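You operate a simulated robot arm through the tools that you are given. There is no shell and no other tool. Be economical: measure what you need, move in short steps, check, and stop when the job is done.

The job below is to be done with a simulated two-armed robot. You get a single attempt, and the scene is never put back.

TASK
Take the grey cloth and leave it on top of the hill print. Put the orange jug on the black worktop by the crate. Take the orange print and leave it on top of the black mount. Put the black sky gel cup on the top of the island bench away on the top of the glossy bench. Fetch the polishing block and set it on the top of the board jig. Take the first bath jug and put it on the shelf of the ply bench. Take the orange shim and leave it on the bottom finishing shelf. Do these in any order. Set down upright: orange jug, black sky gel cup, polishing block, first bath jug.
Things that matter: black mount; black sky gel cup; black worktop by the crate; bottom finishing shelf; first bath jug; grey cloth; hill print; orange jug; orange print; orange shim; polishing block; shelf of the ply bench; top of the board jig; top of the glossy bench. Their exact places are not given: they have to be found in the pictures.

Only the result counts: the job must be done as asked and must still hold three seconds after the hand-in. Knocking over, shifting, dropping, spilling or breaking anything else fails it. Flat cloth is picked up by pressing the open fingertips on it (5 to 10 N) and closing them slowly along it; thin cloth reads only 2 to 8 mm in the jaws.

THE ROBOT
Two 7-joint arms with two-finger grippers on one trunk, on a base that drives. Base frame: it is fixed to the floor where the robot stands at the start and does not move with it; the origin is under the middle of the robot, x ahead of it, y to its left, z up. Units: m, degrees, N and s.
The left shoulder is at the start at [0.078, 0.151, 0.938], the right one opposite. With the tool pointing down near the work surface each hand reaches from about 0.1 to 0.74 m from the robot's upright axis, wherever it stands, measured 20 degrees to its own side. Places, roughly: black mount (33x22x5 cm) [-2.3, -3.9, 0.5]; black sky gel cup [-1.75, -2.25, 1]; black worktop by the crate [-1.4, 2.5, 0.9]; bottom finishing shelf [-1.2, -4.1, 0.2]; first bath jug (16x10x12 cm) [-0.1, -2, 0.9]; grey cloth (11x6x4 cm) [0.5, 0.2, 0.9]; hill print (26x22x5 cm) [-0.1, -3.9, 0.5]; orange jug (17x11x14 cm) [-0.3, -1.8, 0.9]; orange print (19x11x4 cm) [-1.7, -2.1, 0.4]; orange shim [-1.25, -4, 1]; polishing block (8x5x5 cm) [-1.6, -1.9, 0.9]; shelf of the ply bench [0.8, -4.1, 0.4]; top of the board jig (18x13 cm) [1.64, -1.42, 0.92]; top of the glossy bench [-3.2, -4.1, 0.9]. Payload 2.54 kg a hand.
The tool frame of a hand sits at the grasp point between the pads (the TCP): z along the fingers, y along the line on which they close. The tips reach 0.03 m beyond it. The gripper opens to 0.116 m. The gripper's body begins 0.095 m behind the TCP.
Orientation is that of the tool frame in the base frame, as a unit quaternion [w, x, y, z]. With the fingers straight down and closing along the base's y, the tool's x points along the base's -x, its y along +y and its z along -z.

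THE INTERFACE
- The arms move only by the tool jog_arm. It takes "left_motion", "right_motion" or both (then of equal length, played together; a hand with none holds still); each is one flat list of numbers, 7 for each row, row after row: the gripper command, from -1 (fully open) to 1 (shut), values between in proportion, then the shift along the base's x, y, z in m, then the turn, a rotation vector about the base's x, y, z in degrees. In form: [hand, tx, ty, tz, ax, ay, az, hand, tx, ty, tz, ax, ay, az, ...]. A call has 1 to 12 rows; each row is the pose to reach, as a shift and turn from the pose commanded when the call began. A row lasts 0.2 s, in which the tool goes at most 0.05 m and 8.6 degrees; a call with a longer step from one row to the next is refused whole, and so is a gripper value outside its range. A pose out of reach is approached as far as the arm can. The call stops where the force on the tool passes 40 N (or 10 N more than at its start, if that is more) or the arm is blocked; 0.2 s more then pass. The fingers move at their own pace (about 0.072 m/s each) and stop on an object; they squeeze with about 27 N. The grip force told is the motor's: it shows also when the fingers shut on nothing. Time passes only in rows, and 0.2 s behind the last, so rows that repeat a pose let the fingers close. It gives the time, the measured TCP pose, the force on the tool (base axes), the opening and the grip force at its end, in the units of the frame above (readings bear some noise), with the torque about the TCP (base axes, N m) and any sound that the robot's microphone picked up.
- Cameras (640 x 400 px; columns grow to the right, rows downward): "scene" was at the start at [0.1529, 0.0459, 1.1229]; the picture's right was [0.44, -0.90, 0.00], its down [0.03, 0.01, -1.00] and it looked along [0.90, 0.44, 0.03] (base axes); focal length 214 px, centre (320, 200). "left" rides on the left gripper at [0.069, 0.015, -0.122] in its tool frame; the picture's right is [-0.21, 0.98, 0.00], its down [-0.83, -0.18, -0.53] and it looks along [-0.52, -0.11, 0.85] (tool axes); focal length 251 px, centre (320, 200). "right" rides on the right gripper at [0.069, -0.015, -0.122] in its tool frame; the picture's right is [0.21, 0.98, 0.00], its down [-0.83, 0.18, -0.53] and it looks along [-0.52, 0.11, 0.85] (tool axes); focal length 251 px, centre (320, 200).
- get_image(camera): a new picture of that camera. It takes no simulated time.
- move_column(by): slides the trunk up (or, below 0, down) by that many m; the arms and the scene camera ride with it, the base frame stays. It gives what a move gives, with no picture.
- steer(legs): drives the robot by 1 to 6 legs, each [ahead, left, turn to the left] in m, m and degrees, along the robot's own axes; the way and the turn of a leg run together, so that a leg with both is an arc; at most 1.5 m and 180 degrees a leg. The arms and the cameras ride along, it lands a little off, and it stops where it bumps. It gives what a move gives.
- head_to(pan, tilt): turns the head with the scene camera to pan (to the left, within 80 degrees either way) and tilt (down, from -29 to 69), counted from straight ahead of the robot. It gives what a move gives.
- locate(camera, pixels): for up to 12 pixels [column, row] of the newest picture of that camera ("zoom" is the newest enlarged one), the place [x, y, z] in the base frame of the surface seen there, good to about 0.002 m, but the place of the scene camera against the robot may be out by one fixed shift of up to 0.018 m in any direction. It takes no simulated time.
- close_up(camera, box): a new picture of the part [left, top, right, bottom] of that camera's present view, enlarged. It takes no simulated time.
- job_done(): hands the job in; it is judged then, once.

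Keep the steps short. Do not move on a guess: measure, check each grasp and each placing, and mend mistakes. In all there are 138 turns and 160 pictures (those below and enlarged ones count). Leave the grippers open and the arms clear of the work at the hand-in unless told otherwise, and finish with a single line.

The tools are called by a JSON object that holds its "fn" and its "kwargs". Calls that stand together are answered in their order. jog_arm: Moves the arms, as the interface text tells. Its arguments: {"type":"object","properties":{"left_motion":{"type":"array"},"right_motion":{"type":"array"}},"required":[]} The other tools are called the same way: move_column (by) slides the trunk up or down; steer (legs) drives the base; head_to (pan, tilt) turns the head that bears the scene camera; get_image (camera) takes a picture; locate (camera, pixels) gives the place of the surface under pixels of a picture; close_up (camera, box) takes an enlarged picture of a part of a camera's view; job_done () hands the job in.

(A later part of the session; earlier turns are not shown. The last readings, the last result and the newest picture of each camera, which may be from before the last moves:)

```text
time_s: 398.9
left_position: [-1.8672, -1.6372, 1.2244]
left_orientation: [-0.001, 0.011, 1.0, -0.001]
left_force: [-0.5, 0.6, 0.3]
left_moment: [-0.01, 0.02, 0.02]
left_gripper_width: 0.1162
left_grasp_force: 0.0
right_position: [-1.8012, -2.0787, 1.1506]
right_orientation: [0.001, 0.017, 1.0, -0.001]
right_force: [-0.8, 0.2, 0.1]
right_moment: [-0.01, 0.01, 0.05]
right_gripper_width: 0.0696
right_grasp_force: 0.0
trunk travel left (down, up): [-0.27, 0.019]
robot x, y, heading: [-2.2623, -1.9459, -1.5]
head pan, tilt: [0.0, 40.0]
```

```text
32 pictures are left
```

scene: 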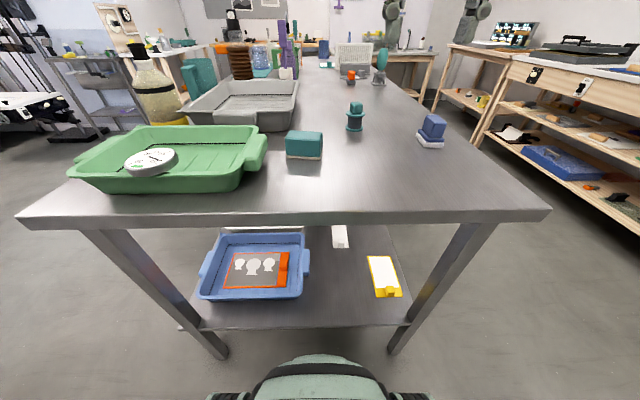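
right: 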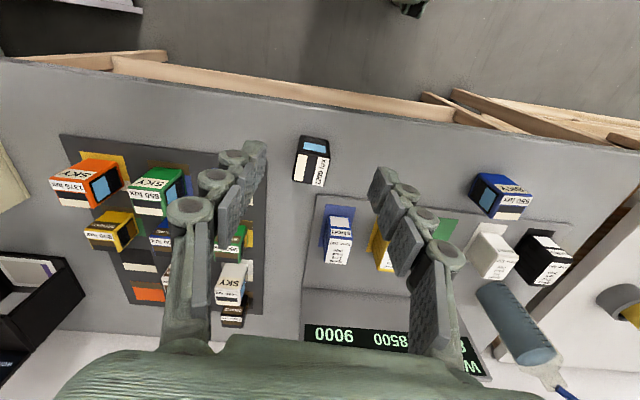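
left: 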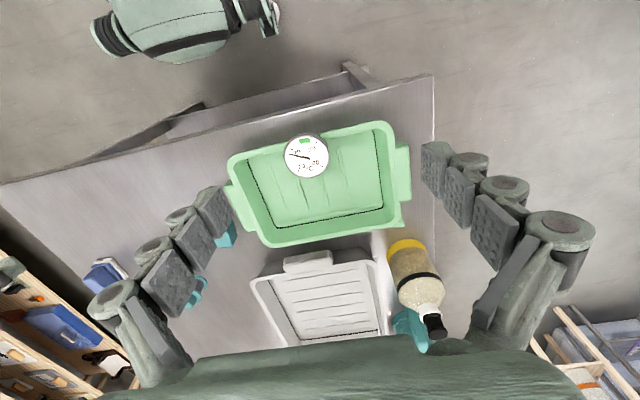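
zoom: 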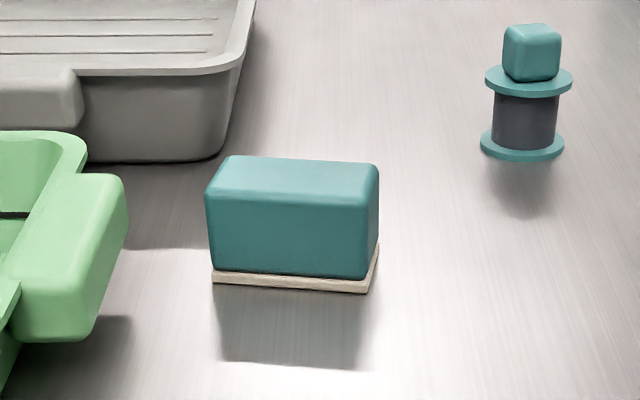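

Block: y -1.957..-1.878, x -1.668..-1.625, top ~.951, and the tray handle is 4 cm to its left. I'll bring the left hand over it, moving the right hand aside.

{"fn": "jog_arm", "kwargs": {"left_motion": [-0.66, 0.025, -0.035, -0.01, 0, 0, 0, -0.66, 0.05, -0.07, -0.02, 0, 0, 0, -0.66, 0.08, -0.105, -0.03, 0, 0, 0, -0.66, 0.11, -0.14, -0.04, 0, 0, 0, -0.66, 0.14, -0.175, -0.05, 0, 0, 0, -0.66, 0.165, -0.21, -0.06, 0, 0, 0, -0.66, 0.19, -0.245, -0.075, 0, 0, 0, -0.66, 0.22, -0.28, -0.09, 0, 0, 0, -0.66, 0.22, -0.28, -0.13, 0, 0, 0, -0.66, 0.22, -0.28, -0.16, 0, 0, 0, -0.66, 0.22, -0.28, -0.16, 0, 0, 0], "right_motion": [-0.2, 0, -0.03, 0, 0, 0, 0, -0.2, 0, -0.06, 0, 0, 0, 0, -0.2, 0, -0.09, 0, 0, 0, 0, -0.2, -0.02, -0.11, 0, 0, 0, 0, -0.2, -0.02, -0.13, 0, 0, 0, 0, -0.2, -0.02, -0.13, 0, 0, 0, 0, -0.2, -0.02, -0.13, 0, 0, 0, 0, -0.2, -0.02, -0.13, 0, 0, 0, 0, -0.2, -0.02, -0.13, 0, 0, 0, 0, -0.2, -0.02, -0.13, 0, 0, 0, 0, -0.2, -0.02, -0.13, 0, 0, 0, 0]}}

{"fn": "get_image", "kwargs": {"camera": "left"}}

{"fn": "locate", "kwargs": {"camera": "left", "pixels": [[300, 100], [340, 100], [320, 120], [280, 110], [350, 120], [320, 140]]}}

```text
time_s: 401.3
left_position: [-1.7215, -1.8108, 1.0813]
left_orientation: [0.0, 0.011, 1.0, -0.001]
left_force: [0.4, -0.3, 0.4]
left_moment: [-0.03, 0.02, -0.03]
left_gripper_width: 0.0961
left_grasp_force: 0.1
left hand out of reach, approached as far as the arm can: row 4, 5, 6, 7, 8, 9, 10, 11
right_position: [-1.8238, -2.2093, 1.1508]
right_orientation: [0.001, 0.016, 1.0, 0.0]
right_force: [0.0, 1.1, -0.3]
right_moment: [-0.04, 0.0, 0.01]
right_gripper_width: 0.0695
right_grasp_force: 0.0
trunk travel left (down, up): [-0.27, 0.019]
robot x, y, heading: [-2.266, -1.944, -1.1]
head pan, tilt: [0.0, 40.0]
```

```text
31 pictures are left
```

left: 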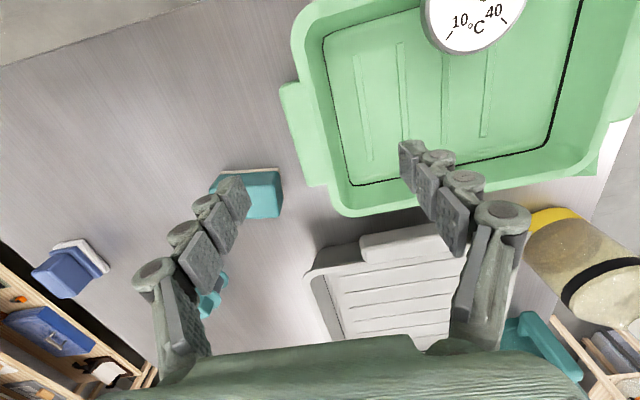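

```text
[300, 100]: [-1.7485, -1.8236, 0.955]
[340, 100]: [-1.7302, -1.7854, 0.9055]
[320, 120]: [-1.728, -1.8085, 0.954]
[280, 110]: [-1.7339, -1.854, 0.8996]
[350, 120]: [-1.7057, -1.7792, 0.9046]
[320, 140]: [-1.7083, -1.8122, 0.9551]
```

The left arm can't cross the middle that far, so I'll shift the base 8 cm ahead and 11 cm right instead.

{"fn": "steer", "kwargs": {"legs": [[0.077, -0.107, 0]]}}

{"fn": "get_image", "kwargs": {"camera": "left"}}

{"fn": "locate", "kwargs": {"camera": "left", "pixels": [[285, 150], [350, 140], [320, 140], [320, 160], [320, 125], [365, 150], [270, 150]]}}

```text
time_s: 402.9
left_position: [-1.6461, -1.9195, 1.0802]
left_orientation: [-0.001, 0.013, 1.0, -0.001]
left_force: [-0.4, -0.2, -0.1]
left_moment: [-0.01, -0.01, 0.0]
left_gripper_width: 0.0963
left_grasp_force: 0.1
right_position: [-1.7481, -2.317, 1.149]
right_orientation: [0.0, 0.018, 1.0, 0.0]
right_force: [-0.2, -0.1, 0.1]
right_moment: [0.01, 0.03, 0.0]
right_gripper_width: 0.0695
right_grasp_force: 0.1
trunk travel left (down, up): [-0.27, 0.019]
robot x, y, heading: [-2.1834, -2.0524, -1.3]
head pan, tilt: [0.0, 40.0]
```

```text
30 pictures are left
```

left: 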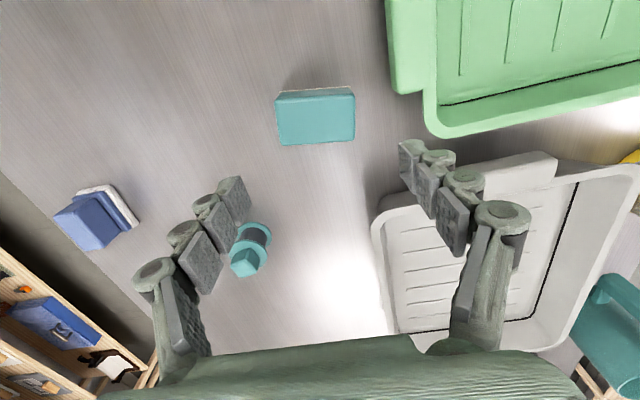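

```text
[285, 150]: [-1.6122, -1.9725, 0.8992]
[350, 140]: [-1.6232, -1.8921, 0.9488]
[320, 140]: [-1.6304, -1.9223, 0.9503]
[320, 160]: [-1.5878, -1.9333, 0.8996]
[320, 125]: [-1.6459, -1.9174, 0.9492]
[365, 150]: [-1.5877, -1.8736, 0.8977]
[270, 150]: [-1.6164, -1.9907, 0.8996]
```

Aligned. Descending to TCP z≈.950 and closing, then lifting.

{"fn": "jog_arm", "kwargs": {"left_motion": [-0.66, 0, 0, -0.04, 0, 0, 0, -0.66, 0, 0, -0.08, 0, 0, 0, -0.66, 0, 0, -0.115, 0, 0, 0, -0.66, 0, 0, -0.13, 0, 0, 0, 0, 0, 0, -0.13, 0, 0, 0, 1, 0, 0, -0.13, 0, 0, 0, 1, 0, 0, -0.13, 0, 0, 0]}}

{"fn": "jog_arm", "kwargs": {"left_motion": [1, 0, 0, 0.02, 0, 0, 0, 1, 0, 0, 0.05, 0, 0, 0, 1, 0, 0, 0.09, 0, 0, 0, 1, 0, 0, 0.13, 0, 0, 0, 1, -0.03, 0.03, 0.15, 0, 0, 0, 1, -0.06, 0.06, 0.16, 0, 0, 0]}}

{"fn": "get_image", "kwargs": {"camera": "left"}}

```text
time_s: 404.5
left_position: [-1.6464, -1.9174, 0.9515]
left_orientation: [0.0, 0.012, 1.0, -0.001]
left_force: [0.6, -0.7, 2.5]
left_moment: [-0.06, -0.11, -0.02]
left_gripper_width: 0.0817
left_grasp_force: 27.4
right_position: [-1.7487, -2.3171, 1.1497]
right_orientation: [0.001, 0.017, 1.0, 0.0]
right_force: [-0.3, -0.2, 0.5]
right_moment: [0.02, -0.02, 0.04]
right_gripper_width: 0.0697
right_grasp_force: 0.0
trunk travel left (down, up): [-0.27, 0.019]
robot x, y, heading: [-2.1902, -2.0514, -1.5]
head pan, tilt: [0.0, 40.0]
```

```text
time_s: 405.9
left_position: [-1.7073, -1.8553, 1.1101]
left_orientation: [-0.001, 0.012, 1.0, -0.001]
left_force: [0.1, -1.0, -1.9]
left_moment: [0.0, -0.02, 0.03]
left_gripper_width: 0.0815
left_grasp_force: 27.2
right_position: [-1.7491, -2.3158, 1.1502]
right_orientation: [0.001, 0.017, 1.0, 0.0]
right_force: [-0.6, 0.5, -0.1]
right_moment: [0.0, 0.0, 0.02]
right_gripper_width: 0.0693
right_grasp_force: 0.1
trunk travel left (down, up): [-0.27, 0.019]
robot x, y, heading: [-2.191, -2.0507, -1.4]
head pan, tilt: [0.0, 40.0]
```

```text
29 pictures are left
```

left: 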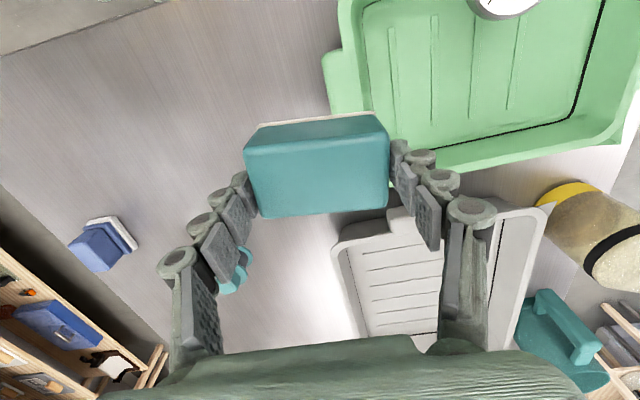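

The block is held level. Now to the front side of the island for the orange jug: back, left, ahead, then turn right.

{"fn": "steer", "kwargs": {"legs": [[-0.12, 0, 0], [0, 1.15, 1], [1.1, 0, 0], [1.05, 0, 0], [0, 0, -90]]}}

{"fn": "head_to", "kwargs": {"pan": 0, "tilt": 35}}

{"fn": "get_image", "kwargs": {"camera": "scene"}}

{"fn": "get_image", "kwargs": {"camera": "right"}}

```text
time_s: 417.5
left_position: [-1.8073, -0.7005, 1.1096]
left_orientation: [0.001, 0.004, 1.0, -0.001]
left_force: [0.1, 0.3, -2.4]
left_moment: [0.01, 0.03, -0.04]
left_gripper_width: 0.0808
left_grasp_force: 26.9
right_position: [-1.8415, -1.1623, 1.1497]
right_orientation: [0.001, 0.01, 1.0, 0.0]
right_force: [-0.2, -0.6, -0.5]
right_moment: [0.01, 0.01, -0.02]
right_gripper_width: 0.07
right_grasp_force: 0.0
trunk travel left (down, up): [-0.27, 0.019]
robot x, y, heading: [-2.2861, -0.906, -0.8]
head pan, tilt: [0.0, 40.0]
stopped in leg 2: the robot was blocked; the commanded pose is now the measured one
```

```text
time_s: 418.2
left_position: [-1.8072, -0.7015, 1.1098]
left_orientation: [-0.001, 0.004, 1.0, -0.001]
left_force: [0.4, -0.3, -1.8]
left_moment: [-0.02, -0.03, -0.02]
left_gripper_width: 0.0807
left_grasp_force: 27.3
right_position: [-1.8424, -1.1617, 1.1493]
right_orientation: [0.001, 0.01, 1.0, 0.0]
right_force: [-0.3, -0.6, -0.2]
right_moment: [0.0, 0.0, 0.01]
right_gripper_width: 0.0699
right_grasp_force: 0.0
trunk travel left (down, up): [-0.27, 0.019]
robot x, y, heading: [-2.2855, -0.9046, -0.7]
head pan, tilt: [0.0, 35.0]
```

```text
28 pictures are left
```

scene: 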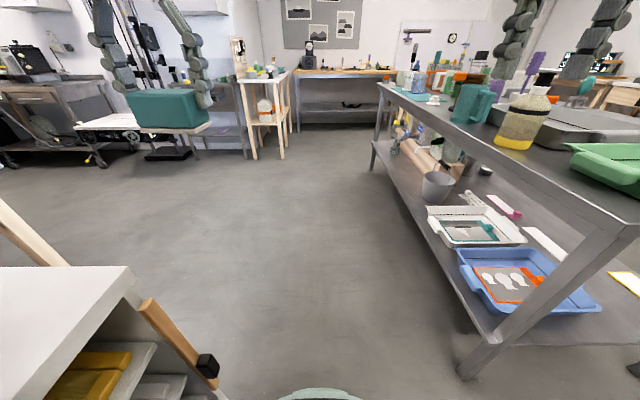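

```text
27 pictures are left
```

right: 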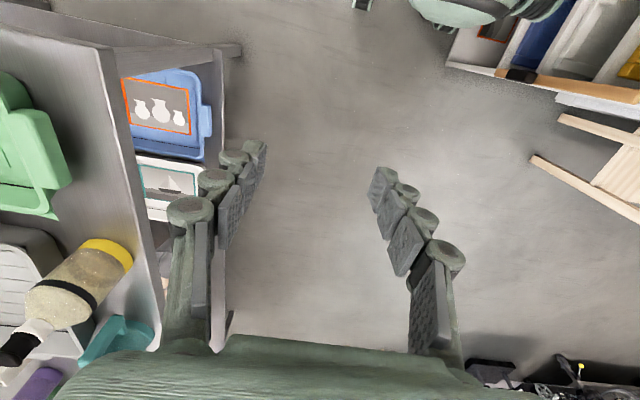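

The base touched the cabinet on the left and stopped. I'll shift away from it a little and go ahead along the clear aisle.

{"fn": "steer", "kwargs": {"legs": [[0, -0.07, 0], [1.1, 0, 0], [1.03, 0, 0], [0, 0, -90]]}}

{"fn": "get_image", "kwargs": {"camera": "scene"}}

{"fn": "get_image", "kwargs": {"camera": "right"}}

```text
time_s: 433.6
left_position: [0.067, -1.4722, 1.1093]
left_orientation: [-0.002, 0.705, 0.709, 0.0]
left_force: [0.8, 0.5, -1.5]
left_moment: [0.02, 0.02, -0.03]
left_gripper_width: 0.0797
left_grasp_force: 26.7
right_position: [-0.3956, -1.4423, 1.1501]
right_orientation: [0.002, 0.71, 0.704, -0.001]
right_force: [-0.1, 0.1, -0.5]
right_moment: [-0.01, 0.04, -0.02]
right_gripper_width: 0.0696
right_grasp_force: 0.0
trunk travel left (down, up): [-0.27, 0.019]
robot x, y, heading: [-0.14, -0.9992, -90.0]
head pan, tilt: [0.0, 35.0]
```

```text
26 pictures are left
```

scene: 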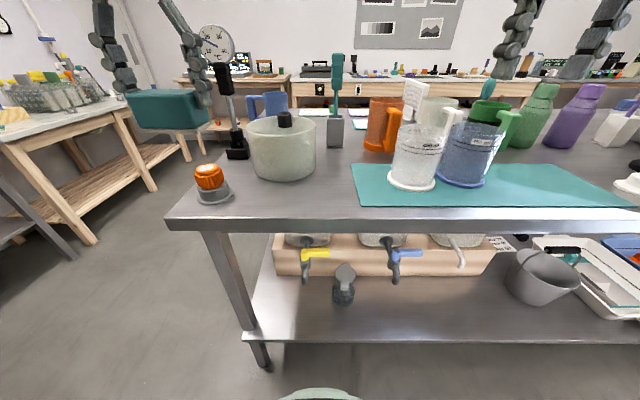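

```text
25 pictures are left
```

right: 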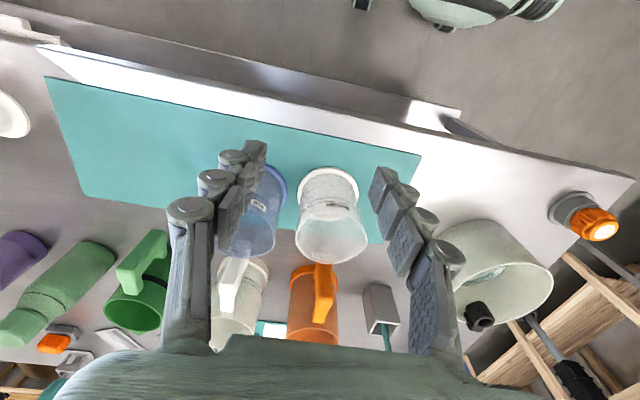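

The orange jug is behind the clear beaker, with its handle toward me. Measuring it.

{"fn": "close_up", "kwargs": {"camera": "right", "box": [260, 240, 410, 345]}}

{"fn": "locate", "kwargs": {"camera": "zoom", "pixels": [[130, 150], [130, 250], [330, 250], [250, 110], [260, 180], [320, 200], [240, 290], [290, 325], [170, 130], [150, 60], [360, 120], [125, 380]]}}

{"fn": "locate", "kwargs": {"camera": "scene", "pixels": [[372, 120], [368, 145], [385, 100], [393, 125], [398, 112], [366, 105], [425, 120], [440, 110], [337, 130], [405, 95]]}}

```text
3.81 times, centred on (335, 292) of right
```

zoom: 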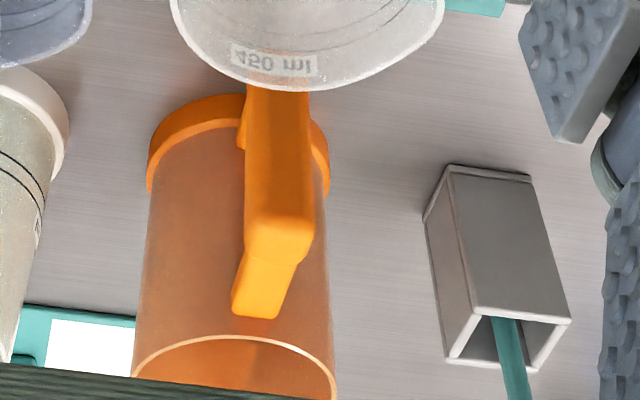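

```text
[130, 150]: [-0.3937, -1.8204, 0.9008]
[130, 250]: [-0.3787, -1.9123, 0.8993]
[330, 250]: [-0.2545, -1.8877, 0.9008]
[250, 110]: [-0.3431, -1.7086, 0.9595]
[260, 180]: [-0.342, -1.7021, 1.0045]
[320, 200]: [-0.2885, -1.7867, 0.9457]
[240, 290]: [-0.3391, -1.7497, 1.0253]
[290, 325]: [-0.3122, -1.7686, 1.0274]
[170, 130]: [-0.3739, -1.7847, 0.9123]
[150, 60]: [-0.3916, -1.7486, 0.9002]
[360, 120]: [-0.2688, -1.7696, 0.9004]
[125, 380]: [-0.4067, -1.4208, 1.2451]
```

```text
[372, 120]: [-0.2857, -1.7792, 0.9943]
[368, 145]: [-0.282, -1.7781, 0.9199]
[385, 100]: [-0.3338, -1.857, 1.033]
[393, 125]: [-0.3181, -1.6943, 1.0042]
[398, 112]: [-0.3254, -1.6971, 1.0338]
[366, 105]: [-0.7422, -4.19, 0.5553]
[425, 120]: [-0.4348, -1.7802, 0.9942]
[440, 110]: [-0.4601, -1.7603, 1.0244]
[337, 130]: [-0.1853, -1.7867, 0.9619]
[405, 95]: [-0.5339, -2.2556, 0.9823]
```

Jug centre ≈(-.331,-1.807), body radius ~.043, top ~1.04, handle toward +y. I'll pull the left hand with the block back and up, drive in 0.12 m, and set the right hand up tipped 20° forward, closing across the handle direction.

{"fn": "jog_arm", "kwargs": {"left_motion": [1, 0, 0.04, 0.02, 0, 0, 0, 1, 0, 0.08, 0.04, 0, 0, 0, 1, 0, 0.12, 0.05, 0, 0, 0, 1, 0, 0.12, 0.05, 0, 0, 0], "right_motion": [-1, 0, 0, 0.01, -5, 0, 0, -1, 0, 0, 0.02, -10, 0, 0, -1, 0, 0, 0.03, -15, 0, 0, -1, 0, 0, 0.03, -20, 0, 0]}}

{"fn": "steer", "kwargs": {"legs": [[0.12, 0, 0]]}}

{"fn": "jog_arm", "kwargs": {"right_motion": [-1, 0.015, -0.04, 0, 0, 0, 0, -1, 0.03, -0.08, 0, 0, 0, 0, -1, 0.045, -0.12, 0, 0, 0, 0, -1, 0.06, -0.16, 0, 0, 0, 0, -1, 0.062, -0.19, 0, 0, 0, 0, -1, 0.062, -0.215, -0.02, 0, 0, 0, -1, 0.062, -0.215, -0.03, 0, 0, 0]}}

{"fn": "get_image", "kwargs": {"camera": "right"}}

```text
time_s: 434.6
left_position: [0.0655, -1.3526, 1.1576]
left_orientation: [-0.002, 0.705, 0.71, 0.0]
left_force: [0.3, -1.1, -1.3]
left_moment: [0.01, 0.01, 0.01]
left_gripper_width: 0.0797
left_grasp_force: 27.1
right_position: [-0.3945, -1.442, 1.1779]
right_orientation: [0.125, 0.699, 0.693, -0.123]
right_force: [-0.3, 1.0, 0.6]
right_moment: [0.0, 0.01, -0.04]
right_gripper_width: 0.1158
right_grasp_force: 0.0
trunk travel left (down, up): [-0.27, 0.019]
robot x, y, heading: [-0.1385, -0.9949, -89.7]
head pan, tilt: [0.0, 35.0]
```

```text
time_s: 435.9
left_position: [0.0678, -1.4705, 1.1577]
left_orientation: [-0.002, 0.705, 0.709, 0.0]
left_force: [0.1, -0.5, -3.3]
left_moment: [0.04, 0.01, 0.01]
left_gripper_width: 0.0796
left_grasp_force: 27.6
right_position: [-0.3944, -1.558, 1.1779]
right_orientation: [0.124, 0.698, 0.694, -0.123]
right_force: [1.2, -1.4, 0.4]
right_moment: [0.07, 0.0, -0.01]
right_gripper_width: 0.1158
right_grasp_force: 0.0
trunk travel left (down, up): [-0.27, 0.019]
robot x, y, heading: [-0.1434, -1.1133, -89.8]
head pan, tilt: [0.0, 35.0]
```

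```text
time_s: 437.5
left_position: [0.0672, -1.4685, 1.1591]
left_orientation: [-0.001, 0.705, 0.709, -0.002]
left_force: [-0.1, 0.6, -1.7]
left_moment: [-0.01, -0.01, -0.02]
left_gripper_width: 0.0796
left_grasp_force: 26.8
right_position: [-0.3311, -1.7742, 1.1489]
right_orientation: [0.123, 0.698, 0.694, -0.123]
right_force: [-0.3, -0.2, -0.2]
right_moment: [0.02, -0.01, 0.02]
right_gripper_width: 0.1161
right_grasp_force: 0.1
trunk travel left (down, up): [-0.27, 0.019]
robot x, y, heading: [-0.1379, -1.1134, -89.8]
head pan, tilt: [0.0, 35.0]
```

```text
23 pictures are left
```

right: 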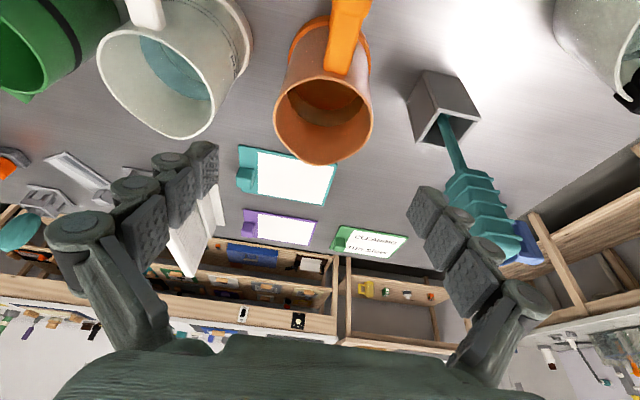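

{"fn": "locate", "kwargs": {"camera": "right", "pixels": [[277, 110], [371, 115], [325, 161], [320, 77], [345, 70], [455, 190], [480, 210], [450, 150], [205, 120], [245, 60]]}}

```text
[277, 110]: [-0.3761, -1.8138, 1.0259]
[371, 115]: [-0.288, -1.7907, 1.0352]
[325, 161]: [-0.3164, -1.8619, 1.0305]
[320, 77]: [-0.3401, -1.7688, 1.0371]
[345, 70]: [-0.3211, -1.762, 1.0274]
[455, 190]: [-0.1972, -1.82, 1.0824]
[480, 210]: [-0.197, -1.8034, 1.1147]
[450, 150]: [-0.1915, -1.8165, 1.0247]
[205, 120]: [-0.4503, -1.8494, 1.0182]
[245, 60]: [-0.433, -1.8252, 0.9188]
```

The rim centre is (-.332,-1.814), diameter ~.09, with the neighbours 3-4 cm clear of the fingers. Going down along the tool axis, partway first.

{"fn": "jog_arm", "kwargs": {"right_motion": [-0.95, -0.001, 0.01, -0.005, 0, 0, 0, -0.95, -0.001, -0.003, -0.04, 0, 0, 0, -0.95, -0.001, -0.017, -0.08, 0, 0, 0, -0.95, -0.001, -0.017, -0.08, 0, 0, 0]}}

{"fn": "get_image", "kwargs": {"camera": "right"}}

```text
time_s: 438.5
left_position: [0.0665, -1.469, 1.159]
left_orientation: [-0.001, 0.706, 0.709, -0.001]
left_force: [-0.5, -0.4, -1.6]
left_moment: [-0.01, -0.02, 0.0]
left_gripper_width: 0.0797
left_grasp_force: 27.6
right_position: [-0.333, -1.7908, 1.0682]
right_orientation: [0.124, 0.698, 0.694, -0.122]
right_force: [0.1, -0.6, 0.0]
right_moment: [0.02, 0.0, -0.01]
right_gripper_width: 0.1131
right_grasp_force: 0.1
trunk travel left (down, up): [-0.27, 0.019]
robot x, y, heading: [-0.1437, -1.111, -90.0]
head pan, tilt: [0.0, 35.0]
```

```text
22 pictures are left
```

right: 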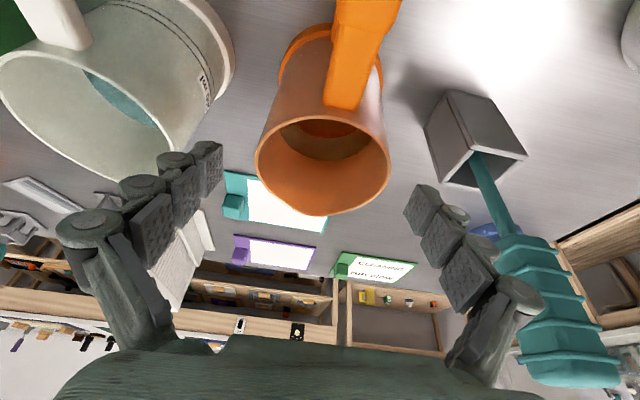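

Centred within a few mm. Going down the last 55 mm.

{"fn": "jog_arm", "kwargs": {"right_motion": [-0.95, 0.002, -0.01, -0.028, 0, 0, 0, -0.95, 0.002, -0.02, -0.056, 0, 0, 0, -0.95, 0.002, -0.02, -0.056, 0, 0, 0]}}

{"fn": "get_image", "kwargs": {"camera": "right"}}

```text
time_s: 439.3
left_position: [0.0661, -1.468, 1.159]
left_orientation: [-0.001, 0.705, 0.709, 0.0]
left_force: [0.3, -0.2, -1.9]
left_moment: [-0.01, -0.01, 0.0]
left_gripper_width: 0.0793
left_grasp_force: 26.9
right_position: [-0.33, -1.811, 1.012]
right_orientation: [0.123, 0.699, 0.694, -0.123]
right_force: [-0.7, 0.2, 0.7]
right_moment: [0.0, 0.02, -0.03]
right_gripper_width: 0.1129
right_grasp_force: 0.1
trunk travel left (down, up): [-0.27, 0.019]
robot x, y, heading: [-0.1397, -1.1103, -90.0]
head pan, tilt: [0.0, 35.0]
```

```text
21 pictures are left
```

right: 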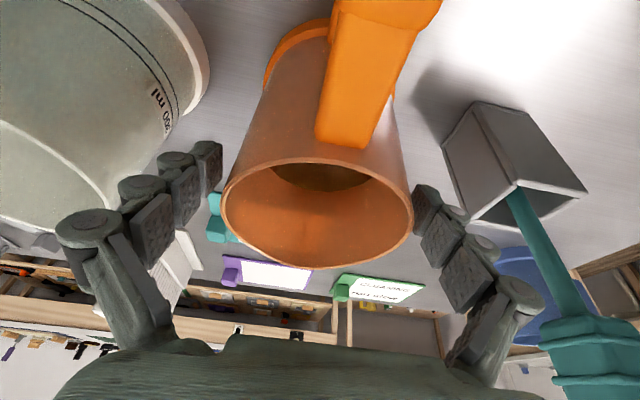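

The fingers flank the rim. Closing, then lifting slowly.

{"fn": "jog_arm", "kwargs": {"right_motion": [-0.6, 0, 0, 0, 0, 0, 0, -0.2, 0, 0, 0, 0, 0, 0, 0.4, 0, 0, 0, 0, 0, 0, 1, 0, 0, 0, 0, 0, 0, 1, 0, 0, 0, 0, 0, 0]}}

{"fn": "jog_arm", "kwargs": {"right_motion": [1, 0, 0, 0.01, 0, 0, 0, 1, 0, 0, 0.025, 0, 0, 0, 1, 0, 0, 0.045, 0, 0, 0, 1, 0, 0, 0.07, 0, 0, 0, 1, 0, 0, 0.1, 0, 0, 0, 1, 0, 0, 0.13, 0, 0, 0, 1, 0, 0, 0.155, 0, 0, 0]}}

{"fn": "get_image", "kwargs": {"camera": "scene"}}

```text
time_s: 440.5
left_position: [0.0655, -1.4695, 1.1586]
left_orientation: [-0.002, 0.705, 0.709, 0.0]
left_force: [-0.4, 0.7, -2.4]
left_moment: [0.01, -0.01, -0.04]
left_gripper_width: 0.0794
left_grasp_force: 27.3
right_position: [-0.3306, -1.8109, 1.0127]
right_orientation: [0.123, 0.699, 0.694, -0.123]
right_force: [0.4, -0.2, 0.9]
right_moment: [0.04, 0.01, -0.01]
right_gripper_width: 0.0948
right_grasp_force: 27.1
trunk travel left (down, up): [-0.27, 0.019]
robot x, y, heading: [-0.1397, -1.1088, -89.8]
head pan, tilt: [0.0, 35.0]
```

```text
time_s: 442.1
left_position: [0.0667, -1.4675, 1.1582]
left_orientation: [0.0, 0.705, 0.709, -0.001]
left_force: [0.0, -0.5, -1.9]
left_moment: [-0.01, -0.03, 0.01]
left_gripper_width: 0.0794
left_grasp_force: 27.0
right_position: [-0.3289, -1.8101, 1.168]
right_orientation: [0.123, 0.698, 0.695, -0.123]
right_force: [0.9, -0.2, -6.1]
right_moment: [-0.01, -0.02, 0.0]
right_gripper_width: 0.0948
right_grasp_force: 26.8
trunk travel left (down, up): [-0.27, 0.019]
robot x, y, heading: [-0.142, -1.1119, -89.7]
head pan, tilt: [0.0, 35.0]
```

```text
20 pictures are left
```

scene: 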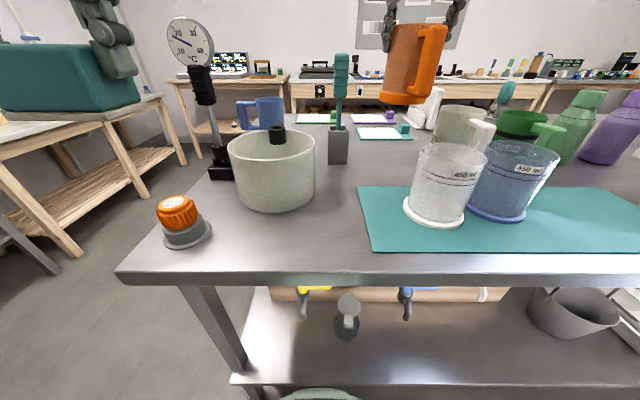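

Jug held: 0.095, 6 N load. Raising a bit more, backing off, tucking the jug in, then turning left toward the board jig.

{"fn": "jog_arm", "kwargs": {"right_motion": [1, 0, 0, 0.03, 0, 0, 0, 1, 0, 0.02, 0.05, 0, 0, 0, 1, 0, 0.05, 0.06, 0, 0, 0]}}

{"fn": "steer", "kwargs": {"legs": [[-0.45, 0, 0]]}}

{"fn": "jog_arm", "kwargs": {"right_motion": [1, 0, 0.03, 0, 0, 0, 0, 1, 0, 0.06, 0, 0, 0, 0, 1, 0, 0.1, 0, 0, 0, 0, 1, 0, 0.14, 0, 0, 0, 0, 1, 0, 0.18, -0.01, 0, 0, 0, 1, 0, 0.22, -0.02, 0, 0, 0]}}

{"fn": "steer", "kwargs": {"legs": [[0, 0, 90], [0.75, 0, 0]]}}

{"fn": "head_to", "kwargs": {"pan": -10, "tilt": 25}}

{"fn": "get_image", "kwargs": {"camera": "scene"}}

```text
time_s: 442.9
left_position: [0.0656, -1.4681, 1.1585]
left_orientation: [-0.002, 0.705, 0.709, 0.0]
left_force: [0.0, -0.2, -2.5]
left_moment: [-0.02, 0.02, 0.01]
left_gripper_width: 0.0794
left_grasp_force: 26.4
right_position: [-0.3294, -1.7599, 1.2296]
right_orientation: [0.124, 0.699, 0.694, -0.123]
right_force: [0.5, 0.4, -5.3]
right_moment: [0.0, 0.01, 0.02]
right_gripper_width: 0.0948
right_grasp_force: 27.2
trunk travel left (down, up): [-0.27, 0.019]
robot x, y, heading: [-0.1382, -1.1078, -90.0]
head pan, tilt: [0.0, 35.0]
```

```text
time_s: 445.6
left_position: [0.0652, -1.0221, 1.1584]
left_orientation: [0.0, 0.702, 0.712, 0.0]
left_force: [0.3, 1.4, -1.8]
left_moment: [-0.03, -0.01, -0.07]
left_gripper_width: 0.0791
left_grasp_force: 26.9
right_position: [-0.3272, -1.3168, 1.2282]
right_orientation: [0.124, 0.696, 0.697, -0.122]
right_force: [0.2, 0.7, -4.8]
right_moment: [0.03, -0.07, -0.03]
right_gripper_width: 0.0947
right_grasp_force: 26.7
trunk travel left (down, up): [-0.27, 0.019]
robot x, y, heading: [-0.1446, -0.6643, -89.2]
head pan, tilt: [0.0, 35.0]
```

```text
time_s: 447.0
left_position: [0.0655, -1.0221, 1.1595]
left_orientation: [-0.001, 0.703, 0.711, 0.0]
left_force: [-0.4, 0.0, -2.7]
left_moment: [0.03, 0.02, -0.03]
left_gripper_width: 0.0794
left_grasp_force: 27.0
right_position: [-0.3308, -1.0953, 1.2103]
right_orientation: [0.124, 0.696, 0.697, -0.121]
right_force: [-0.4, -0.5, -5.4]
right_moment: [0.01, 0.01, 0.01]
right_gripper_width: 0.0946
right_grasp_force: 26.7
trunk travel left (down, up): [-0.27, 0.019]
robot x, y, heading: [-0.1444, -0.6652, -89.5]
head pan, tilt: [0.0, 35.0]
```

```text
time_s: 453.0
left_position: [0.4598, -0.4427, 1.156]
left_orientation: [-0.002, -0.017, 1.0, -0.001]
left_force: [-1.4, -0.8, -1.8]
left_moment: [0.01, -0.09, 0.02]
left_gripper_width: 0.0794
left_grasp_force: 26.8
right_position: [0.5431, -0.8372, 1.2073]
right_orientation: [0.172, -0.011, 0.985, 0.003]
right_force: [-1.4, -0.1, -4.9]
right_moment: [-0.01, -0.03, -0.01]
right_gripper_width: 0.0948
right_grasp_force: 27.1
trunk travel left (down, up): [-0.27, 0.019]
robot x, y, heading: [0.1085, -0.6649, 1.9]
head pan, tilt: [0.0, 35.0]
stopped in leg 2: the robot was blocked; the commanded pose is now the measured one
```

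```text
time_s: 453.8
left_position: [0.4634, -0.4429, 1.1553]
left_orientation: [-0.002, -0.018, 1.0, -0.001]
left_force: [-0.5, 0.7, -2.1]
left_moment: [-0.02, -0.03, 0.01]
left_gripper_width: 0.0793
left_grasp_force: 26.6
right_position: [0.5461, -0.838, 1.2078]
right_orientation: [0.172, -0.01, 0.985, 0.002]
right_force: [0.1, 0.3, -5.2]
right_moment: [-0.04, 0.01, -0.01]
right_gripper_width: 0.0949
right_grasp_force: 27.0
trunk travel left (down, up): [-0.27, 0.019]
robot x, y, heading: [0.1108, -0.6646, 1.9]
head pan, tilt: [-10.0, 25.0]
```

```text
19 pictures are left
```

scene: 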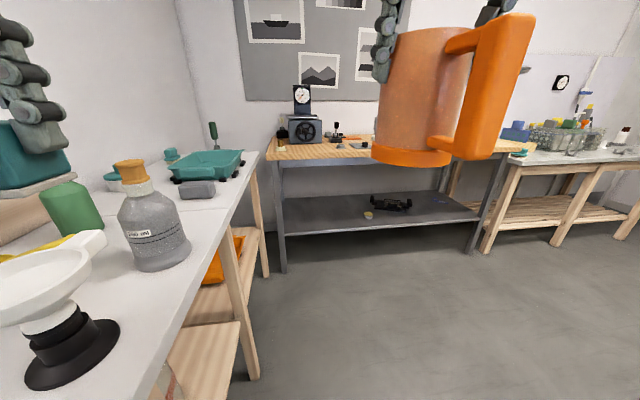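

The base met the white bench I'd forgotten on the left, and nothing looks toppled. I'll back away, shift right into the aisle, and check the bench top.

{"fn": "steer", "kwargs": {"legs": [[-0.25, 0, -1.5], [0, -0.4, 0]]}}

{"fn": "head_to", "kwargs": {"pan": 35, "tilt": 20}}

{"fn": "get_image", "kwargs": {"camera": "scene"}}

```text
time_s: 459.6
left_position: [0.2207, -0.8551, 1.1567]
left_orientation: [-0.002, -0.008, 1.0, -0.001]
left_force: [-0.7, 0.1, -1.5]
left_moment: [-0.01, -0.05, 0.02]
left_gripper_width: 0.0794
left_grasp_force: 27.1
right_position: [0.2952, -1.2516, 1.2071]
right_orientation: [0.171, 0.001, 0.985, 0.0]
right_force: [-0.1, -0.7, -6.0]
right_moment: [0.0, 0.03, 0.05]
right_gripper_width: 0.095
right_grasp_force: 26.8
trunk travel left (down, up): [-0.27, 0.019]
robot x, y, heading: [-0.1363, -1.0659, 0.5]
head pan, tilt: [-10.0, 25.0]
```

```text
time_s: 460.7
left_position: [0.2197, -0.8551, 1.1565]
left_orientation: [-0.002, -0.008, 1.0, 0.0]
left_force: [0.0, -0.1, -3.0]
left_moment: [0.0, 0.01, 0.01]
left_gripper_width: 0.0792
left_grasp_force: 27.1
right_position: [0.2954, -1.2522, 1.2066]
right_orientation: [0.17, 0.0, 0.985, 0.0]
right_force: [0.5, 0.1, -5.6]
right_moment: [-0.02, 0.03, -0.02]
right_gripper_width: 0.0949
right_grasp_force: 26.9
trunk travel left (down, up): [-0.27, 0.019]
robot x, y, heading: [-0.1386, -1.0676, 0.5]
head pan, tilt: [35.0, 20.0]
```

```text
18 pictures are left
```

scene: 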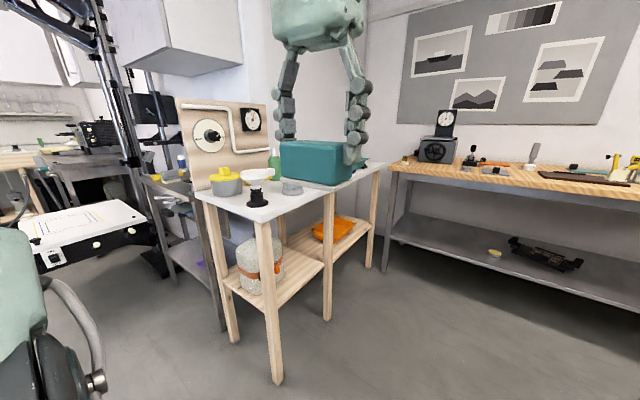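

All still standing. Now ahead along the aisle to the wooden bench, then right, to face the jig.

{"fn": "steer", "kwargs": {"legs": [[1.08, 0, 0], [0, -0.53, 0]]}}

{"fn": "head_to", "kwargs": {"pan": 5, "tilt": 35}}

{"fn": "get_image", "kwargs": {"camera": "scene"}}

```text
time_s: 471.5
left_position: [1.3158, -1.3843, 1.1567]
left_orientation: [-0.004, -0.007, 1.0, -0.001]
left_force: [0.0, -0.8, -2.1]
left_moment: [0.03, -0.04, 0.01]
left_gripper_width: 0.0796
left_grasp_force: 26.4
right_position: [1.3897, -1.782, 1.2068]
right_orientation: [0.17, 0.002, 0.985, 0.0]
right_force: [-0.5, -0.3, -5.8]
right_moment: [0.0, 0.01, 0.0]
right_gripper_width: 0.0951
right_grasp_force: 26.8
trunk travel left (down, up): [-0.27, 0.019]
robot x, y, heading: [0.9567, -1.5946, 0.6]
head pan, tilt: [35.0, 20.0]
```

```text
time_s: 472.5
left_position: [1.3149, -1.3848, 1.1578]
left_orientation: [-0.003, -0.007, 1.0, -0.001]
left_force: [0.2, -0.2, -1.3]
left_moment: [0.03, -0.05, 0.02]
left_gripper_width: 0.0793
left_grasp_force: 27.3
right_position: [1.3898, -1.7807, 1.2069]
right_orientation: [0.171, 0.002, 0.985, 0.0]
right_force: [0.3, -0.1, -6.0]
right_moment: [0.04, 0.04, -0.01]
right_gripper_width: 0.0948
right_grasp_force: 27.0
trunk travel left (down, up): [-0.27, 0.019]
robot x, y, heading: [0.9586, -1.5948, 0.8]
head pan, tilt: [5.0, 35.0]
```

```text
17 pictures are left
```

scene: 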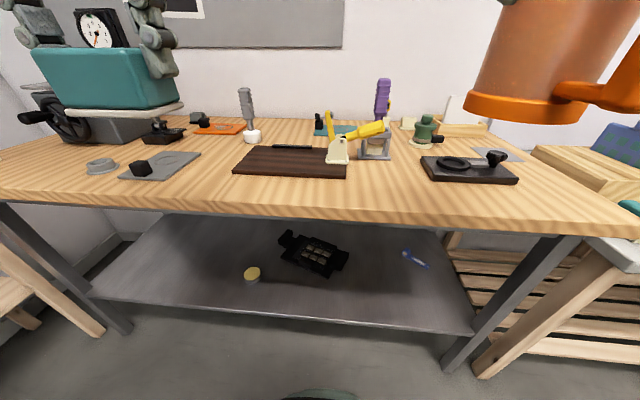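

Candidates: the grey plate (160,165), the brown board (295,160) and the black jig (470,168). Measuring.

{"fn": "locate", "kwargs": {"camera": "scene", "pixels": [[160, 165], [137, 178], [200, 153], [185, 173], [140, 165], [250, 170], [340, 175], [345, 150], [255, 150], [470, 170], [298, 160], [293, 147]]}}

{"fn": "close_up", "kwargs": {"camera": "scene", "box": [90, 120, 370, 200]}}

{"fn": "get_image", "kwargs": {"camera": "left"}}

```text
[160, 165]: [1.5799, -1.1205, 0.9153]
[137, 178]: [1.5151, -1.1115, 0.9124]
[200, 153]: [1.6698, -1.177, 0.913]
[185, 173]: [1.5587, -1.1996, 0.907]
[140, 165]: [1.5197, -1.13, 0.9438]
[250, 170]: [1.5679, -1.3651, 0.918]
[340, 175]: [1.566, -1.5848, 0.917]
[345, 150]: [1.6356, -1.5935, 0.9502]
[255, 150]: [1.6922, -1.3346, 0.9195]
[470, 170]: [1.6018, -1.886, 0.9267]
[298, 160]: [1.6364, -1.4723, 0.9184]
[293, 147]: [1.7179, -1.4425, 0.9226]
```

```text
2.29 times, centred on (230, 160) of scene
```

zoom: 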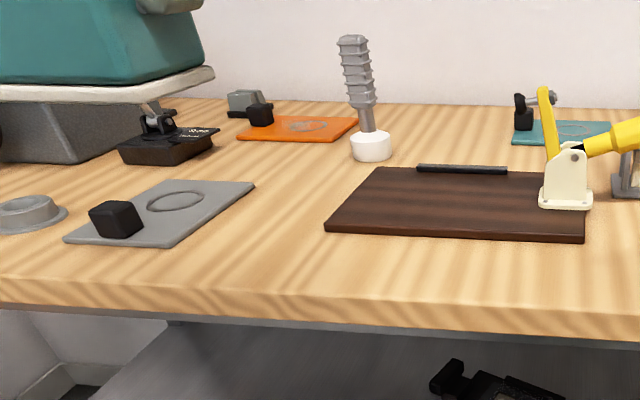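

```text
15 pictures are left
```

left: 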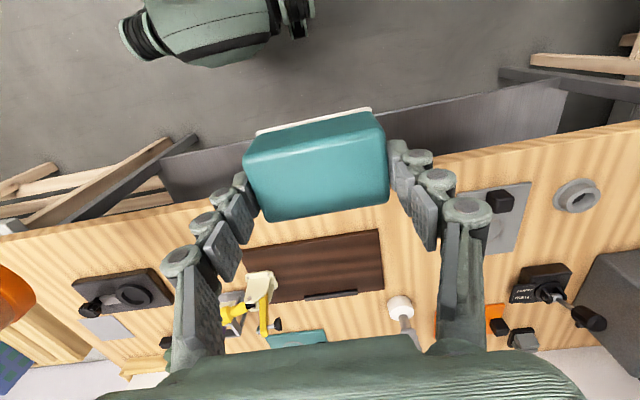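

The brown board at x 1.56..1.70, y -1.35..-1.59 is the jig, and its free top around (1.64,-1.42) matches the given place. Driving 12 cm closer and bringing the block over it.

{"fn": "steer", "kwargs": {"legs": [[0.12, 0, 0]]}}

{"fn": "jog_arm", "kwargs": {"left_motion": [1, 0.04, -0.01, 0, 0, 0, 0, 1, 0.08, -0.02, 0, 0, 0, 0, 1, 0.12, -0.03, -0.01, 0, 0, 0, 1, 0.16, -0.035, -0.03, 0, 0, 0, 1, 0.195, -0.035, -0.06, 0, 0, 0, 1, 0.195, -0.035, -0.1, 0, 0, 0, 1, 0.195, -0.035, -0.13, 0, 0, 0, 1, 0.195, -0.035, -0.13, 0, 0, 0]}}

{"fn": "get_image", "kwargs": {"camera": "left"}}

{"fn": "locate", "kwargs": {"camera": "left", "pixels": [[320, 70], [320, 95], [230, 130], [400, 110], [320, 250], [300, 280], [230, 240], [250, 60]]}}

```text
time_s: 473.7
left_position: [1.4325, -1.3836, 1.1554]
left_orientation: [-0.003, -0.007, 1.0, -0.001]
left_force: [0.4, -0.5, -1.9]
left_moment: [-0.02, 0.03, 0.01]
left_gripper_width: 0.0793
left_grasp_force: 27.4
right_position: [1.5078, -1.779, 1.2066]
right_orientation: [0.171, 0.001, 0.985, 0.001]
right_force: [1.2, 0.0, -6.0]
right_moment: [0.0, 0.05, -0.01]
right_gripper_width: 0.0948
right_grasp_force: 27.3
trunk travel left (down, up): [-0.27, 0.019]
robot x, y, heading: [1.0742, -1.5923, 0.5]
head pan, tilt: [5.0, 35.0]
```

```text
time_s: 475.5
left_position: [1.6263, -1.4183, 1.0264]
left_orientation: [-0.002, -0.007, 1.0, 0.0]
left_force: [-0.7, -0.5, -2.7]
left_moment: [-0.01, -0.02, 0.01]
left_gripper_width: 0.0793
left_grasp_force: 26.7
right_position: [1.507, -1.7793, 1.2071]
right_orientation: [0.17, 0.0, 0.985, 0.001]
right_force: [-0.2, 0.7, -6.6]
right_moment: [0.0, -0.01, -0.03]
right_gripper_width: 0.095
right_grasp_force: 27.1
trunk travel left (down, up): [-0.27, 0.019]
robot x, y, heading: [1.0766, -1.5959, 0.7]
head pan, tilt: [5.0, 35.0]
```

```text
14 pictures are left
```

left: 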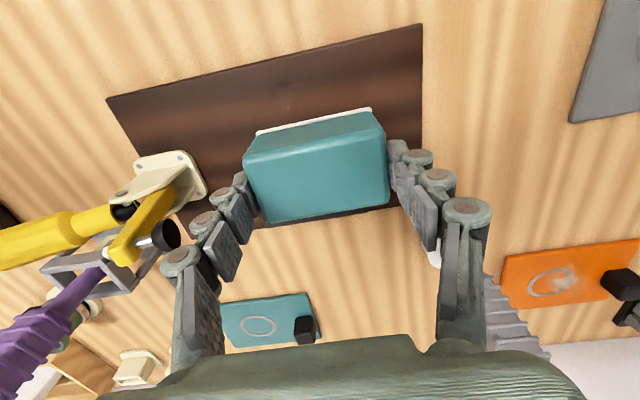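

```text
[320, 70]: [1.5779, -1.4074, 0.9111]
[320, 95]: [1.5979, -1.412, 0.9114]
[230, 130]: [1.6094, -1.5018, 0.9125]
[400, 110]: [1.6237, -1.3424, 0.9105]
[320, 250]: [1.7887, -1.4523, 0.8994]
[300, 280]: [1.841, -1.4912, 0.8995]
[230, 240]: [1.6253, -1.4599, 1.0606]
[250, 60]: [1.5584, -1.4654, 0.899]
```

The jig surface is .911. Checking the clamp's distance from the finger.

{"fn": "locate", "kwargs": {"camera": "left", "pixels": [[200, 190], [185, 165], [165, 235], [150, 240], [125, 215], [180, 200], [420, 90], [385, 210]]}}

{"fn": "jog_arm", "kwargs": {"left_motion": [1, 0.004, 0.008, -0.03, 0, 0, 0, 1, 0.004, 0.008, -0.045, 0, 0, 0, 1, 0.004, 0.008, -0.055, 0, 0, 0]}}

```text
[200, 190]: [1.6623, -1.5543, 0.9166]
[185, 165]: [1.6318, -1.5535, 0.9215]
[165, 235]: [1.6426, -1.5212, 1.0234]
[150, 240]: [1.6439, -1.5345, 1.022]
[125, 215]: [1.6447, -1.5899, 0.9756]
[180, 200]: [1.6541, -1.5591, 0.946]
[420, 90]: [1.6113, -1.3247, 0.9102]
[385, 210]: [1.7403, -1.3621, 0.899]
```

```text
time_s: 476.3
left_position: [1.6316, -1.4101, 0.9702]
left_orientation: [-0.003, -0.006, 1.0, -0.001]
left_force: [-0.1, -0.1, -1.7]
left_moment: [-0.01, -0.04, 0.04]
left_gripper_width: 0.0793
left_grasp_force: 27.1
right_position: [1.5073, -1.7798, 1.206]
right_orientation: [0.171, 0.001, 0.985, 0.0]
right_force: [0.0, 0.2, -5.9]
right_moment: [0.01, 0.03, 0.0]
right_gripper_width: 0.0948
right_grasp_force: 26.7
trunk travel left (down, up): [-0.27, 0.019]
robot x, y, heading: [1.0761, -1.5947, 0.6]
head pan, tilt: [5.0, 35.0]
```

Clamp tip at y -1.52, clear of the hand. Creeping to contact.

{"fn": "jog_arm", "kwargs": {"left_motion": [1, 0, 0, -0.003, 0, 0, 0, 1, 0, 0, -0.005, 0, 0, 0]}}

{"fn": "jog_arm", "kwargs": {"left_motion": [1, 0, 0, -0.002, 0, 0, 0, 1, 0, 0, -0.003, 0, 0, 0]}}

```text
time_s: 476.9
left_position: [1.6318, -1.4105, 0.9652]
left_orientation: [-0.003, -0.007, 1.0, 0.0]
left_force: [-0.1, -0.8, -1.2]
left_moment: [-0.04, -0.01, 0.03]
left_gripper_width: 0.0796
left_grasp_force: 27.0
right_position: [1.5075, -1.7799, 1.2068]
right_orientation: [0.171, 0.001, 0.985, 0.001]
right_force: [-0.8, -0.3, -4.9]
right_moment: [-0.02, -0.01, 0.0]
right_gripper_width: 0.0947
right_grasp_force: 26.9
trunk travel left (down, up): [-0.27, 0.019]
robot x, y, heading: [1.0727, -1.5942, 0.6]
head pan, tilt: [5.0, 35.0]
```

```text
time_s: 477.5
left_position: [1.6311, -1.4101, 0.9651]
left_orientation: [-0.001, -0.008, 1.0, -0.001]
left_force: [0.3, 0.2, 7.6]
left_moment: [0.01, -0.19, 0.03]
left_gripper_width: 0.0793
left_grasp_force: 27.3
right_position: [1.5076, -1.7796, 1.2077]
right_orientation: [0.172, 0.001, 0.985, 0.0]
right_force: [-0.3, 1.1, -5.6]
right_moment: [0.0, 0.02, 0.04]
right_gripper_width: 0.0949
right_grasp_force: 27.0
trunk travel left (down, up): [-0.27, 0.019]
robot x, y, heading: [1.0742, -1.5962, 0.4]
head pan, tilt: [5.0, 35.0]
```

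Contact. I'll open slightly (to 0.10), rise, and look.

{"fn": "jog_arm", "kwargs": {"left_motion": [-0.2, 0, 0, 0.001, 0, 0, 0, -0.7, 0, 0, 0.001, 0, 0, 0, -0.7, 0, 0, 0.001, 0, 0, 0, -0.7, 0, 0, 0.03, 0, 0, 0, -0.7, 0, 0, 0.07, 0, 0, 0, -0.7, 0, 0, 0.11, 0, 0, 0, -0.7, 0, 0, 0.15, 0, 0, 0, -0.7, -0.03, 0.02, 0.18, 0, 0, 0, -0.7, -0.07, 0.04, 0.19, 0, 0, 0, -0.7, -0.11, 0.05, 0.2, 0, 0, 0, -0.7, -0.15, 0.05, 0.2, 0, 0, 0]}}

{"fn": "get_image", "kwargs": {"camera": "left"}}

```text
time_s: 479.9
left_position: [1.4825, -1.3608, 1.1622]
left_orientation: [-0.003, -0.007, 1.0, -0.002]
left_force: [-0.3, 0.1, -0.7]
left_moment: [0.01, 0.0, 0.02]
left_gripper_width: 0.0988
left_grasp_force: 0.1
left hand out of reach, approached as far as the arm can: row 7
right_position: [1.507, -1.7799, 1.207]
right_orientation: [0.172, 0.001, 0.985, 0.001]
right_force: [0.1, 0.4, -6.6]
right_moment: [0.04, -0.02, 0.02]
right_gripper_width: 0.0947
right_grasp_force: 27.2
trunk travel left (down, up): [-0.27, 0.019]
robot x, y, heading: [1.0725, -1.5966, 0.6]
head pan, tilt: [5.0, 35.0]
```

```text
13 pictures are left
```

left: 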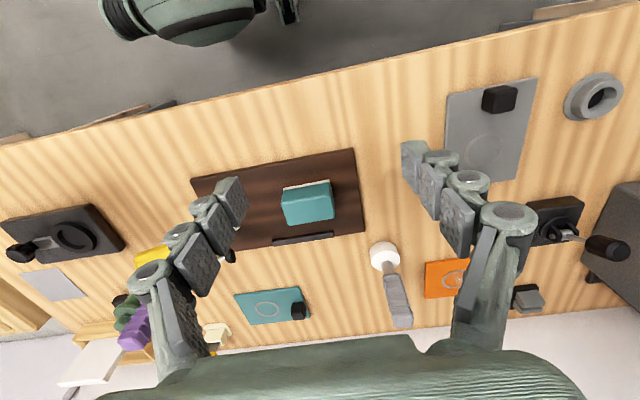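

The block stands on the jig. Last, the orange jug: back along the aisle, then turn left (+y) and look for the black worktop by the crate.

{"fn": "steer", "kwargs": {"legs": [[-0.12, 0, 0], [0, 0.53, 0], [-1.3, 0, 0], [0, 0, 90]]}}

{"fn": "head_to", "kwargs": {"pan": 10, "tilt": 20}}

{"fn": "get_image", "kwargs": {"camera": "scene"}}

```text
time_s: 496.3
left_position: [-0.5654, -0.6552, 1.1624]
left_orientation: [-0.001, -0.702, 0.712, -0.002]
left_force: [-0.5, 0.3, -0.5]
left_moment: [0.0, 0.0, 0.0]
left_gripper_width: 0.0986
left_grasp_force: 0.1
right_position: [-0.1452, -0.6416, 1.2063]
right_orientation: [0.122, -0.686, 0.707, 0.12]
right_force: [-0.1, 0.8, -5.9]
right_moment: [-0.03, 0.02, -0.03]
right_gripper_width: 0.0948
right_grasp_force: 26.7
trunk travel left (down, up): [-0.27, 0.019]
robot x, y, heading: [-0.3418, -1.0679, 88.4]
head pan, tilt: [5.0, 35.0]
```

```text
time_s: 497.1
left_position: [-0.5661, -0.6524, 1.1639]
left_orientation: [-0.001, -0.702, 0.713, -0.002]
left_force: [1.3, 0.0, 0.6]
left_moment: [0.0, 0.0, 0.02]
left_gripper_width: 0.0987
left_grasp_force: 0.2
right_position: [-0.1451, -0.6422, 1.2067]
right_orientation: [0.122, -0.686, 0.707, 0.12]
right_force: [0.1, -0.1, -6.0]
right_moment: [-0.04, 0.01, 0.02]
right_gripper_width: 0.0947
right_grasp_force: 26.7
trunk travel left (down, up): [-0.27, 0.019]
robot x, y, heading: [-0.3437, -1.069, 89.1]
head pan, tilt: [10.0, 20.0]
```

```text
12 pictures are left
```

scene: 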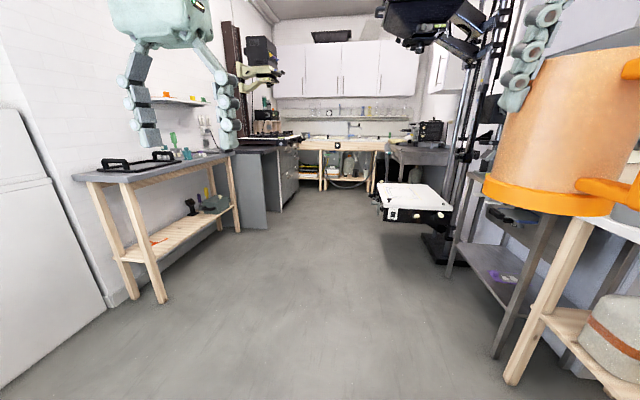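

The grey drawer unit with a dark top is at (265,150). Measuring it and the corridor.

{"fn": "locate", "kwargs": {"camera": "scene", "pixels": [[262, 150], [275, 149], [283, 180], [297, 170], [238, 156], [378, 205], [250, 170], [268, 205], [320, 150], [283, 140], [390, 150]]}}

{"fn": "close_up", "kwargs": {"camera": "scene", "box": [210, 100, 350, 190]}}

```text
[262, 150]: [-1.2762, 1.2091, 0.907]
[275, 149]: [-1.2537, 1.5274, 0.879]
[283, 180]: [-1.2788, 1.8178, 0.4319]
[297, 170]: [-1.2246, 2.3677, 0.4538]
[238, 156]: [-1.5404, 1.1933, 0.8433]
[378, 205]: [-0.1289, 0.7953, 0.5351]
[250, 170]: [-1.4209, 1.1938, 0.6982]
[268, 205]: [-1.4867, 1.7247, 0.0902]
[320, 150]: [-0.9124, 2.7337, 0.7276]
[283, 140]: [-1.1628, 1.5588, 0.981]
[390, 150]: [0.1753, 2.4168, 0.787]
```

```text
4.44 times, centred on (280, 145) of scene
```

zoom: 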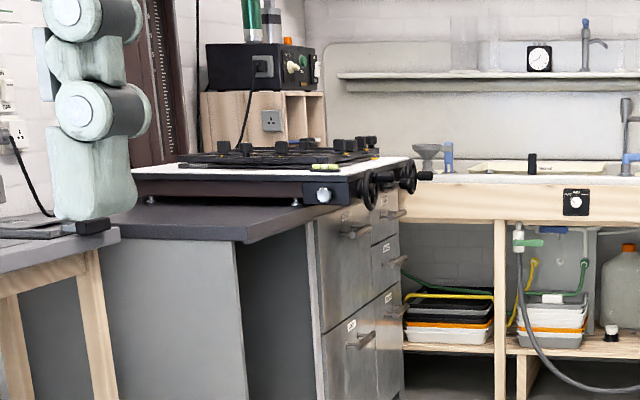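

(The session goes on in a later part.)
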